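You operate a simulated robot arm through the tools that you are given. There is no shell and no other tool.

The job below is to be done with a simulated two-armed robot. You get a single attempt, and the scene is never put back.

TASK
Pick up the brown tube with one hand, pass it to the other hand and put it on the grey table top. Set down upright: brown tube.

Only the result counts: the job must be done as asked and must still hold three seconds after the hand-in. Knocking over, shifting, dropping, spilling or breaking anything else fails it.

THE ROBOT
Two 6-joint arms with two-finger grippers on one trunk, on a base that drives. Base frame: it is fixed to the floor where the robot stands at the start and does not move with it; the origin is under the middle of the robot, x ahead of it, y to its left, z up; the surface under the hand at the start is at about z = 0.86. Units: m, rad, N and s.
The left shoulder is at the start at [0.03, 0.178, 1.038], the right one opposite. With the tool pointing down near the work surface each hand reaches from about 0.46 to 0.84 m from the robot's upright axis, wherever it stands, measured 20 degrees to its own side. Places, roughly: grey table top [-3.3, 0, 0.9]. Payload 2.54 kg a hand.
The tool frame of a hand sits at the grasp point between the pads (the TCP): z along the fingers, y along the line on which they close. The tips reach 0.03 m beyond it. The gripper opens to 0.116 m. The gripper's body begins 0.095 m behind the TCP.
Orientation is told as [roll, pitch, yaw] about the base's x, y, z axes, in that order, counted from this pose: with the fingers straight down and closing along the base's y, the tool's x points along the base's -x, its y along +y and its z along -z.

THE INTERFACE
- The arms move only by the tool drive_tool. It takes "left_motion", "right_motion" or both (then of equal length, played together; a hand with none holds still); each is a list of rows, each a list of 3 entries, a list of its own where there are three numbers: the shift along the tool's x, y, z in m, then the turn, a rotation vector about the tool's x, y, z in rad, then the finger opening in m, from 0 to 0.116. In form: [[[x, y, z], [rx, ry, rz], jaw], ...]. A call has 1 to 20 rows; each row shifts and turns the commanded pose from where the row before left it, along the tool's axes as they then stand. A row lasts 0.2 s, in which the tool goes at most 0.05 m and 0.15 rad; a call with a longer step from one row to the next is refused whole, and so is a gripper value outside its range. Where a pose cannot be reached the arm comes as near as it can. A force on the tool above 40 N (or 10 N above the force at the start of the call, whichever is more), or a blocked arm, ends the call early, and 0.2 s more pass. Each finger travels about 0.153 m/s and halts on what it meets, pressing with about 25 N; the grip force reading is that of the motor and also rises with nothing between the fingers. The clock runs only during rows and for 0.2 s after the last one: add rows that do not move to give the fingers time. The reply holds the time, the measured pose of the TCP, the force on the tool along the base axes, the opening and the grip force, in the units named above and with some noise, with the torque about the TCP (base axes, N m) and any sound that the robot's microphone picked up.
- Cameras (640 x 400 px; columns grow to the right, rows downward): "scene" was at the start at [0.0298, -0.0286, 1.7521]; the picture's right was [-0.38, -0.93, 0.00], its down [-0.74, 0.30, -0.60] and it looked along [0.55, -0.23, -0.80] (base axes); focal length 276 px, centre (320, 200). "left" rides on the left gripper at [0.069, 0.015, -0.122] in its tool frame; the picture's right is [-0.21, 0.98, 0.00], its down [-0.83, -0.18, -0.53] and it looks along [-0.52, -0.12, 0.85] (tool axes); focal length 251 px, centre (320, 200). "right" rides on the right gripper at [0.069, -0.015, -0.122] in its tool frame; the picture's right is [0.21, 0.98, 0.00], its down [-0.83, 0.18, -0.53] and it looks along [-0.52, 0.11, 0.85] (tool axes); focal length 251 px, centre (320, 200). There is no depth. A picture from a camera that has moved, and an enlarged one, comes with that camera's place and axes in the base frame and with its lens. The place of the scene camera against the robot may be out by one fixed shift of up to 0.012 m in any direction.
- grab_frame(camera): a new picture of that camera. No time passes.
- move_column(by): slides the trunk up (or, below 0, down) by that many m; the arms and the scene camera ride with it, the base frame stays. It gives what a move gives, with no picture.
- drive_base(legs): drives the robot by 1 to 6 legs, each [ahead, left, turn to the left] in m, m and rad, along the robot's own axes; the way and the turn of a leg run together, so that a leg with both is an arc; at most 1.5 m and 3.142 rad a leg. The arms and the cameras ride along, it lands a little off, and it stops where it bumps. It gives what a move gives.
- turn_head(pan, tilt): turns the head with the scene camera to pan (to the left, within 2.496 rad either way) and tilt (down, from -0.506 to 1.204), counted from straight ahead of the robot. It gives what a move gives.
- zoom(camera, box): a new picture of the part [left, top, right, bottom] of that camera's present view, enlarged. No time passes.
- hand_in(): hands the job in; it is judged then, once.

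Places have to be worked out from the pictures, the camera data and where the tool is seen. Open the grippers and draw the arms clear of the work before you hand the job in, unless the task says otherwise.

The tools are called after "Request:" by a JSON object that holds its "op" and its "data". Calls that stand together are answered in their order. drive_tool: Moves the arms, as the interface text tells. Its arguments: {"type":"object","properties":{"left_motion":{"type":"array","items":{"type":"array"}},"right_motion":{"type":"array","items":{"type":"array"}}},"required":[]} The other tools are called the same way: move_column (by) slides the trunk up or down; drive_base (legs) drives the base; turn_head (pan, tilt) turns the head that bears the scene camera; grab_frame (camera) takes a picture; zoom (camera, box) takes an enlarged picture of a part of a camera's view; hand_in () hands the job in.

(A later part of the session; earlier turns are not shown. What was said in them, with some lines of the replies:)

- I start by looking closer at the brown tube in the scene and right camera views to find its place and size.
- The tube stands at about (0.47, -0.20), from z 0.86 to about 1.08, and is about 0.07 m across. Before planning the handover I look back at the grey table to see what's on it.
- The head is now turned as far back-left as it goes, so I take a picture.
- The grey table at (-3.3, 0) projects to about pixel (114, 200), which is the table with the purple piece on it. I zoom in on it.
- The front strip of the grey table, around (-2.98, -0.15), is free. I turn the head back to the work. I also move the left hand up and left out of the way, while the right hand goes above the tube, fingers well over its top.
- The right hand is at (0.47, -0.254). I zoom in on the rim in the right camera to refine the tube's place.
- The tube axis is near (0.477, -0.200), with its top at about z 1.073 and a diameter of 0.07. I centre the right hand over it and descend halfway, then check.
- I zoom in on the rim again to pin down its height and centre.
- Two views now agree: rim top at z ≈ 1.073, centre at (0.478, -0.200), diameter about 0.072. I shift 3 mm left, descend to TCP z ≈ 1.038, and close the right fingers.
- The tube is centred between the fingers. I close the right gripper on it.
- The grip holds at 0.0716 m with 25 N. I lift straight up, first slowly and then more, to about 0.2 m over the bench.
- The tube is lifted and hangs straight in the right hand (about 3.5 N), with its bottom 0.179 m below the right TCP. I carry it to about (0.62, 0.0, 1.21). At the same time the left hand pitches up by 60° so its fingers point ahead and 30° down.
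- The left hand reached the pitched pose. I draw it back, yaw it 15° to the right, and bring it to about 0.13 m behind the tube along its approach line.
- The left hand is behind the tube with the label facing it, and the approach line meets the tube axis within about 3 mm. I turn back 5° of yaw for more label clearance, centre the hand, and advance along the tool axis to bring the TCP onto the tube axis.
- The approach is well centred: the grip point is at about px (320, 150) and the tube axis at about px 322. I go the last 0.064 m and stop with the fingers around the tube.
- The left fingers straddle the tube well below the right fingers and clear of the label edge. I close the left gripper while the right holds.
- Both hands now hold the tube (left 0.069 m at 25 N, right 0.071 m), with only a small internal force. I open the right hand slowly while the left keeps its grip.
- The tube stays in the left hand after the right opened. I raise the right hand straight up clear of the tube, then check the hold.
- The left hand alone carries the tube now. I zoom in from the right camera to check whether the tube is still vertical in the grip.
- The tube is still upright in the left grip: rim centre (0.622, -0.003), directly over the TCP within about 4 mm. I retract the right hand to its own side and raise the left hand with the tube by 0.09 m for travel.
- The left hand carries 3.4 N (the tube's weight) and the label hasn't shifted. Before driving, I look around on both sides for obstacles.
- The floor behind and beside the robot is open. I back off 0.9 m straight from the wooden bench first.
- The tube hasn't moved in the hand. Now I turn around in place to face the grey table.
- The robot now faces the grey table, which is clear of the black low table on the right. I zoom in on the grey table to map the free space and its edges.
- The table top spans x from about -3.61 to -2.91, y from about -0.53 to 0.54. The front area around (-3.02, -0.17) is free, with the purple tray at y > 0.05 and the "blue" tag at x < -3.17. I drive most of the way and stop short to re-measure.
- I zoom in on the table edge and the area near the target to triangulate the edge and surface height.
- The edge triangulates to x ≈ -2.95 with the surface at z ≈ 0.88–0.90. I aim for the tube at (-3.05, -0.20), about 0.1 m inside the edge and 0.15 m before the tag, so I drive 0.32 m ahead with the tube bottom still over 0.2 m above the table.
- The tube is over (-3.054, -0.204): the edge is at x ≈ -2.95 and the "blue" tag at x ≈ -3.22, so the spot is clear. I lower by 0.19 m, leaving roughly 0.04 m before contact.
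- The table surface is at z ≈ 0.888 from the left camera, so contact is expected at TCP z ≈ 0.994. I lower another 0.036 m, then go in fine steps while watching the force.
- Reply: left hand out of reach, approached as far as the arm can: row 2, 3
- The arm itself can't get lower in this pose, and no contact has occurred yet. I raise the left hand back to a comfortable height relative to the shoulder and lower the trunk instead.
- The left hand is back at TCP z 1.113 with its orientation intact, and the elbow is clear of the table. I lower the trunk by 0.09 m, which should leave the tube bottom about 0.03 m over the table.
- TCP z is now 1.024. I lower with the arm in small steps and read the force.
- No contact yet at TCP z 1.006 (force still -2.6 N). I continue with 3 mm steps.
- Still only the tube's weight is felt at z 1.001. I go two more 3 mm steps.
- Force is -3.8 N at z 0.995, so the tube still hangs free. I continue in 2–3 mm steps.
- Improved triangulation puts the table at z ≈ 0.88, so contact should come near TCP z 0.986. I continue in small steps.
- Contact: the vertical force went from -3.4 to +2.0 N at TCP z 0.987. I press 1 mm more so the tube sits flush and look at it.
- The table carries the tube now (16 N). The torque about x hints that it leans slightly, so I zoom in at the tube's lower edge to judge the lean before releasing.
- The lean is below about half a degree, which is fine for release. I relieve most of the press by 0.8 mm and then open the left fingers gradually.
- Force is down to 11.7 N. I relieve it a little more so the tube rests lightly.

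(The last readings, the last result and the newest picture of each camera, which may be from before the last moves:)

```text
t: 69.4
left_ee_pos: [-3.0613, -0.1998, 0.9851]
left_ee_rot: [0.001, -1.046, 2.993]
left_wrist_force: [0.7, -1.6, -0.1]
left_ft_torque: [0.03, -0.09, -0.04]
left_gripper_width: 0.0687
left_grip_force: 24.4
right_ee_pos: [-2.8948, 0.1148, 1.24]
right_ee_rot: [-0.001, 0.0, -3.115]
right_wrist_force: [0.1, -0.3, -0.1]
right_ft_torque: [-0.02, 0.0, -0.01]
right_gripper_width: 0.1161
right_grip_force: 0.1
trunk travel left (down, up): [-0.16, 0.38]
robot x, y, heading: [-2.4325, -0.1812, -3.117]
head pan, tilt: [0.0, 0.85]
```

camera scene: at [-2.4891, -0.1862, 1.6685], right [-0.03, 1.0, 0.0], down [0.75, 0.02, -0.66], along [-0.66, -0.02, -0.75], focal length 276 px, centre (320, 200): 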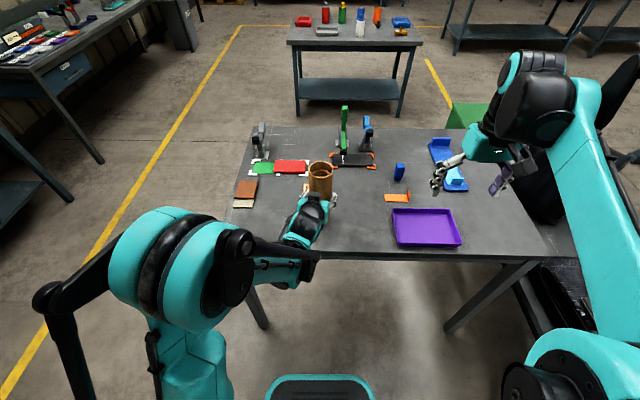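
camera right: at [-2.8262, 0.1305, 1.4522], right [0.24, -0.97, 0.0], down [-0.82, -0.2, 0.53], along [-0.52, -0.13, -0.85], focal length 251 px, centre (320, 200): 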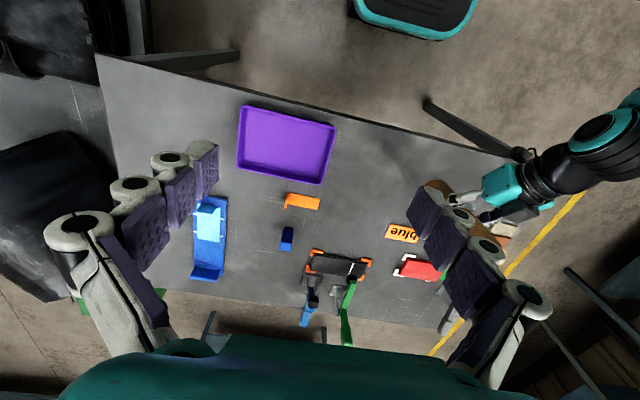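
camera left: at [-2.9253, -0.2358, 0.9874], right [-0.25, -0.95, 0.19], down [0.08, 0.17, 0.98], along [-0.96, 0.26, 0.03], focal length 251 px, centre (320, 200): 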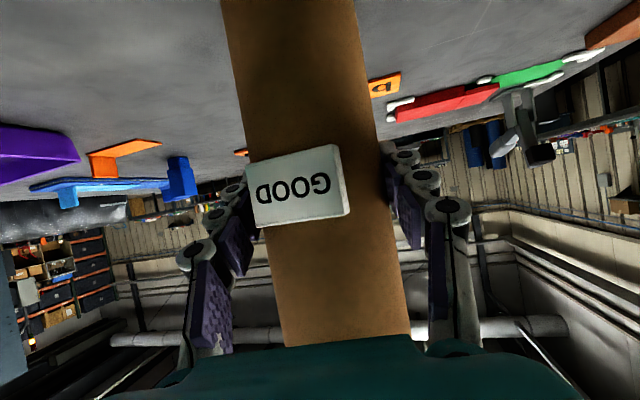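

The table now bears nearly the tube's whole weight and there is almost no press. I open the left fingers gradually.

Request:
{"op": "drive_tool", "data": {"left_motion": [[[0, 0, 0], [0, 0, 0], 0.066], [[0, 0, 0], [0, 0, 0], 0.072], [[0, 0, 0], [0, 0, 0], 0.08], [[0, 0, 0], [0, 0, 0], 0.095], [[0, 0, 0], [0, 0, 0], 0.116], [[0, 0, 0], [0, 0, 0], 0.116]]}}

Request:
{"op": "grab_frame", "data": {"camera": "left"}}

Request:
{"op": "zoom", "data": {"camera": "scene", "box": [260, 140, 380, 240]}}

```text
t: 70.8
left_ee_pos: [-3.0628, -0.2002, 0.9864]
left_ee_rot: [-0.003, -1.047, 2.994]
left_wrist_force: [-0.4, -1.1, 0.6]
left_ft_torque: [0.03, 0.01, 0.02]
left_gripper_width: 0.116
left_grip_force: 0.1
right_ee_pos: [-2.8952, 0.1142, 1.2401]
right_ee_rot: [-0.001, -0.002, -3.115]
right_wrist_force: [0.3, -0.6, 0.3]
right_ft_torque: [-0.01, 0.0, 0.02]
right_gripper_width: 0.1161
right_grip_force: 0.1
trunk travel left (down, up): [-0.16, 0.38]
robot x, y, heading: [-2.4349, -0.1827, -3.115]
head pan, tilt: [0.0, 0.85]
```

```text
taken
camera left: at [-2.9262, -0.2355, 0.9881], right [-0.25, -0.95, 0.19], down [0.08, 0.17, 0.98], along [-0.96, 0.26, 0.03], focal length 251 px, centre (320, 200)
```

left: 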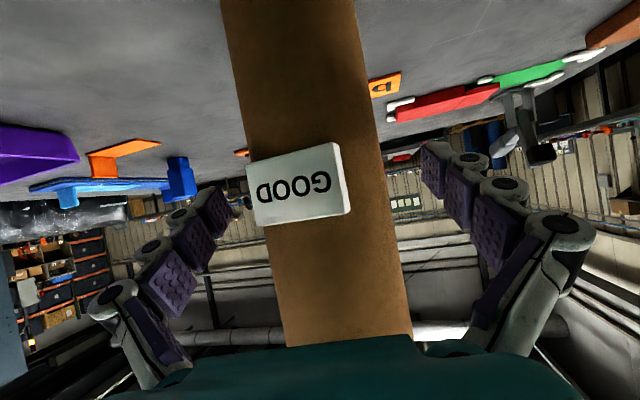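

```text
4.00 times, centred on (320, 190) of scene
camera zoom: at [-2.489, -0.1861, 1.6683], right [-0.03, 1.0, 0.0], down [0.75, 0.02, -0.66], along [-0.66, -0.02, -0.75], focal length 1102 px, centre (320, 240)
```

zoom: 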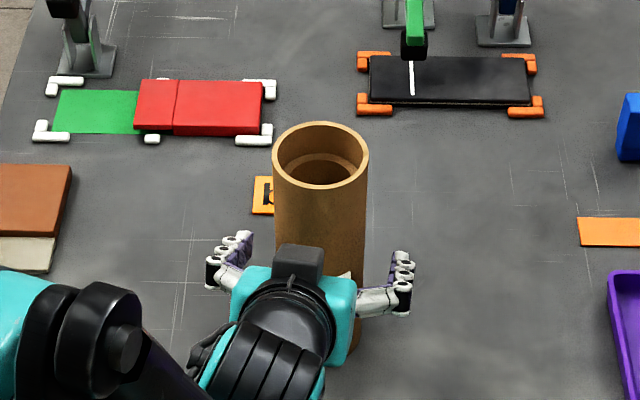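

The tube stands by itself on the grey table, with both fingers clear of it. I draw the left hand back along its own axis in small steps.

Request:
{"op": "drive_tool", "data": {"left_motion": [[[0, 0, -0.015], [0, 0, 0], 0.116], [[0, 0, -0.02], [0, 0, 0], 0.116], [[0, 0, -0.02], [0, 0, 0], 0.116], [[0, 0, 0], [0, 0, 0], 0.116]]}}

Request:
{"op": "grab_frame", "data": {"camera": "left"}}

```text
t: 71.8
left_ee_pos: [-3.0148, -0.2068, 1.0135]
left_ee_rot: [0.0, -1.047, 2.994]
left_wrist_force: [-0.8, 0.6, 0.7]
left_ft_torque: [-0.01, -0.02, 0.02]
left_gripper_width: 0.116
left_grip_force: 0.1
right_ee_pos: [-2.8956, 0.1146, 1.2399]
right_ee_rot: [0.001, -0.001, -3.116]
right_wrist_force: [-0.7, -0.6, -0.7]
right_ft_torque: [0.0, -0.01, 0.02]
right_gripper_width: 0.1158
right_grip_force: 0.0
trunk travel left (down, up): [-0.16, 0.38]
robot x, y, heading: [-2.436, -0.1809, -3.119]
head pan, tilt: [0.0, 0.85]
```

```text
taken
camera left: at [-2.8793, -0.242, 1.0161], right [-0.25, -0.95, 0.19], down [0.08, 0.17, 0.98], along [-0.96, 0.26, 0.03], focal length 251 px, centre (320, 200)
```

left: 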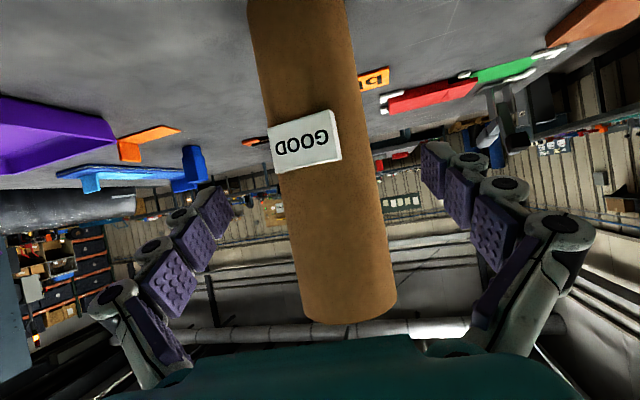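

The hand retreats cleanly and the tube stays put. I continue back and up until the fingers are fully clear.

Request:
{"op": "drive_tool", "data": {"left_motion": [[[0, 0, -0.022], [0, 0, 0], 0.116], [[0, 0, -0.022], [0, 0, 0], 0.116], [[0, 0, -0.022], [0, 0, 0], 0.116], [[0, 0, -0.022], [0, 0, 0], 0.116], [[0, 0, 0], [0, 0, 0], 0.116]]}}

Request:
{"op": "grab_frame", "data": {"camera": "left"}}

Request:
{"op": "grab_frame", "data": {"camera": "scene"}}

```text
t: 73.0
left_ee_pos: [-2.9396, -0.2186, 1.0579]
left_ee_rot: [-0.002, -1.047, 2.993]
left_wrist_force: [0.7, 0.3, -0.2]
left_ft_torque: [0.0, -0.01, 0.0]
left_gripper_width: 0.1161
left_grip_force: 0.1
right_ee_pos: [-2.8949, 0.1146, 1.2397]
right_ee_rot: [0.001, 0.0, -3.115]
right_wrist_force: [0.8, -0.1, 0.3]
right_ft_torque: [-0.02, 0.01, -0.02]
right_gripper_width: 0.1158
right_grip_force: 0.0
trunk travel left (down, up): [-0.16, 0.38]
robot x, y, heading: [-2.4331, -0.1819, -3.114]
head pan, tilt: [0.0, 0.85]
```

```text
taken
camera left: at [-2.8043, -0.2542, 1.06], right [-0.25, -0.95, 0.19], down [0.08, 0.17, 0.98], along [-0.96, 0.26, 0.03], focal length 251 px, centre (320, 200)
```

left: 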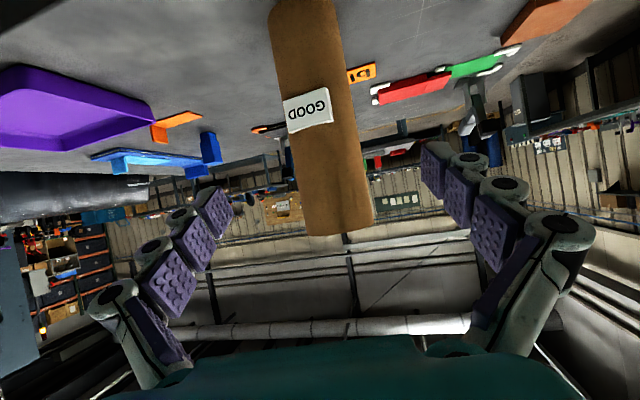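

```text
taken
camera scene: at [-2.4898, -0.1859, 1.6683], right [-0.03, 1.0, 0.0], down [0.75, 0.02, -0.66], along [-0.66, -0.02, -0.75], focal length 276 px, centre (320, 200)
```

scene: 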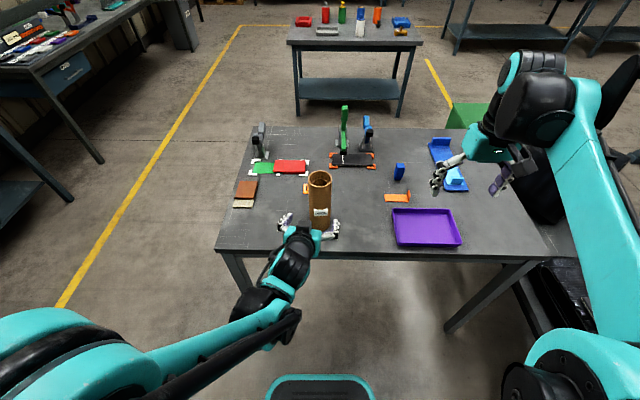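

The tube stands upright on the table and the left hand is about 0.12 m behind it. I back the robot off 0.5 m so both arms are well clear of the work.

Request:
{"op": "drive_base", "data": {"legs": [[-0.5, 0, 0]]}}

Request:
{"op": "turn_head", "data": {"pan": 0.0, "tilt": 0.6}}

Request:
{"op": "grab_frame", "data": {"camera": "scene"}}

Request:
{"op": "zoom", "data": {"camera": "scene", "box": [220, 100, 420, 240]}}

Request:
{"op": "grab_frame", "data": {"camera": "left"}}

```text
t: 75.9
left_ee_pos: [-2.4392, -0.2066, 1.0579]
left_ee_rot: [-0.001, -1.049, 2.994]
left_wrist_force: [-0.1, -0.9, -1.2]
left_ft_torque: [0.01, -0.03, 0.02]
left_gripper_width: 0.1163
left_grip_force: 0.2
right_ee_pos: [-2.3944, 0.1268, 1.2399]
right_ee_rot: [-0.001, 0.001, -3.114]
right_wrist_force: [0.3, -0.3, 0.3]
right_ft_torque: [0.0, 0.02, -0.03]
right_gripper_width: 0.1163
right_grip_force: 0.1
trunk travel left (down, up): [-0.16, 0.38]
robot x, y, heading: [-1.9284, -0.1699, -3.113]
head pan, tilt: [0.0, 0.85]
```

```text
t: 76.7
left_ee_pos: [-2.4398, -0.2071, 1.0567]
left_ee_rot: [-0.003, -1.047, 2.994]
left_wrist_force: [-0.7, -0.1, 0.5]
left_ft_torque: [0.0, -0.03, 0.01]
left_gripper_width: 0.1158
left_grip_force: 0.1
right_ee_pos: [-2.3945, 0.1261, 1.2408]
right_ee_rot: [0.0, 0.0, -3.115]
right_wrist_force: [0.0, -0.1, -0.3]
right_ft_torque: [-0.01, 0.0, 0.02]
right_gripper_width: 0.1158
right_grip_force: 0.0
trunk travel left (down, up): [-0.16, 0.38]
robot x, y, heading: [-1.9325, -0.1731, -3.119]
head pan, tilt: [0.0, 0.6]
```

```text
taken
camera scene: at [-1.9986, -0.1732, 1.6892], right [-0.03, 1.0, 0.0], down [0.57, 0.02, -0.82], along [-0.82, -0.02, -0.57], focal length 276 px, centre (320, 200)
```

scene: 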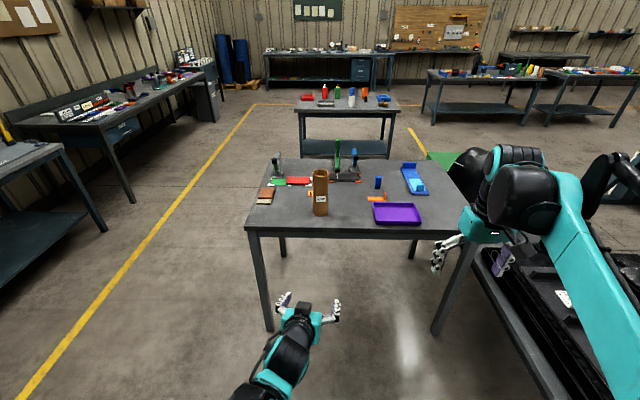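

```text
2.86 times, centred on (320, 170) of scene
camera zoom: at [-1.9986, -0.1732, 1.6892], right [-0.03, 1.0, 0.0], down [0.57, 0.02, -0.82], along [-0.82, -0.02, -0.57], focal length 787 px, centre (320, 286)
```

zoom: 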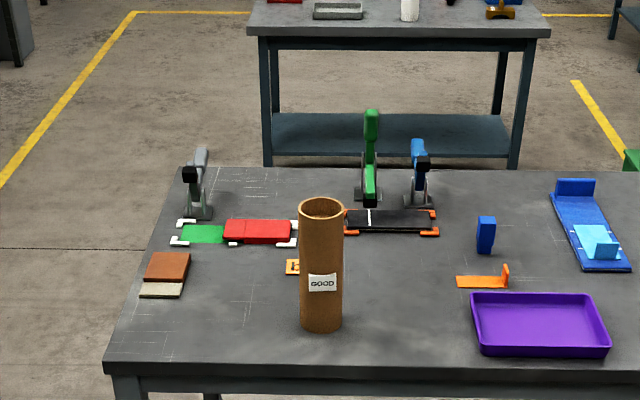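

```text
taken
camera left: at [-2.3033, -0.2418, 1.06], right [-0.25, -0.95, 0.19], down [0.08, 0.17, 0.98], along [-0.97, 0.26, 0.03], focal length 251 px, centre (320, 200)
```

left: 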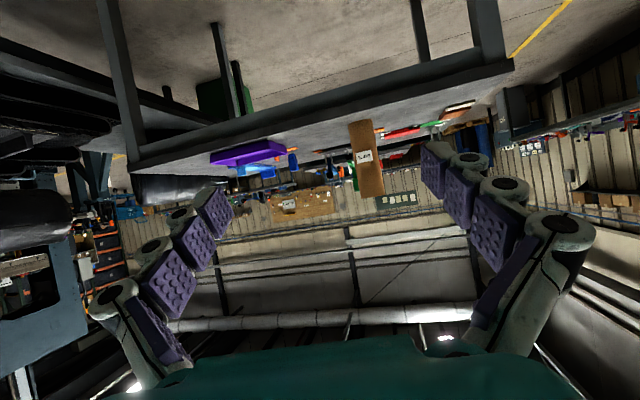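

The tube stands upright and alone on the grey table top. Nothing else there has moved, both grippers are open, and both arms are clear, so I hand in the job.

Request:
{"op": "hand_in", "data": {}}

```text
The job is handed in.
```

The brown tube is standing upright on the grey table top, about 0.1 m in from the front edge. The job is handed in; I haven't seen the result of the judging.

- **Pick-up:** the right hand lifted the tube from above.
- **Handover:** the left hand gripped it from the side, below the right hand's fingers. The right hand then opened and moved away.
- **Set-down:** the left hand could not reach low enough in that pose, so I lowered the trunk 0.09 m for the last part. I felt contact with the table before letting go.

After I let go, the pictures showed the tube upright, and nothing else on the grey table looked moved. I saw nothing knocked over on the wooden bench. Both grippers are open, and the robot is backed off 0.5 m from the table.
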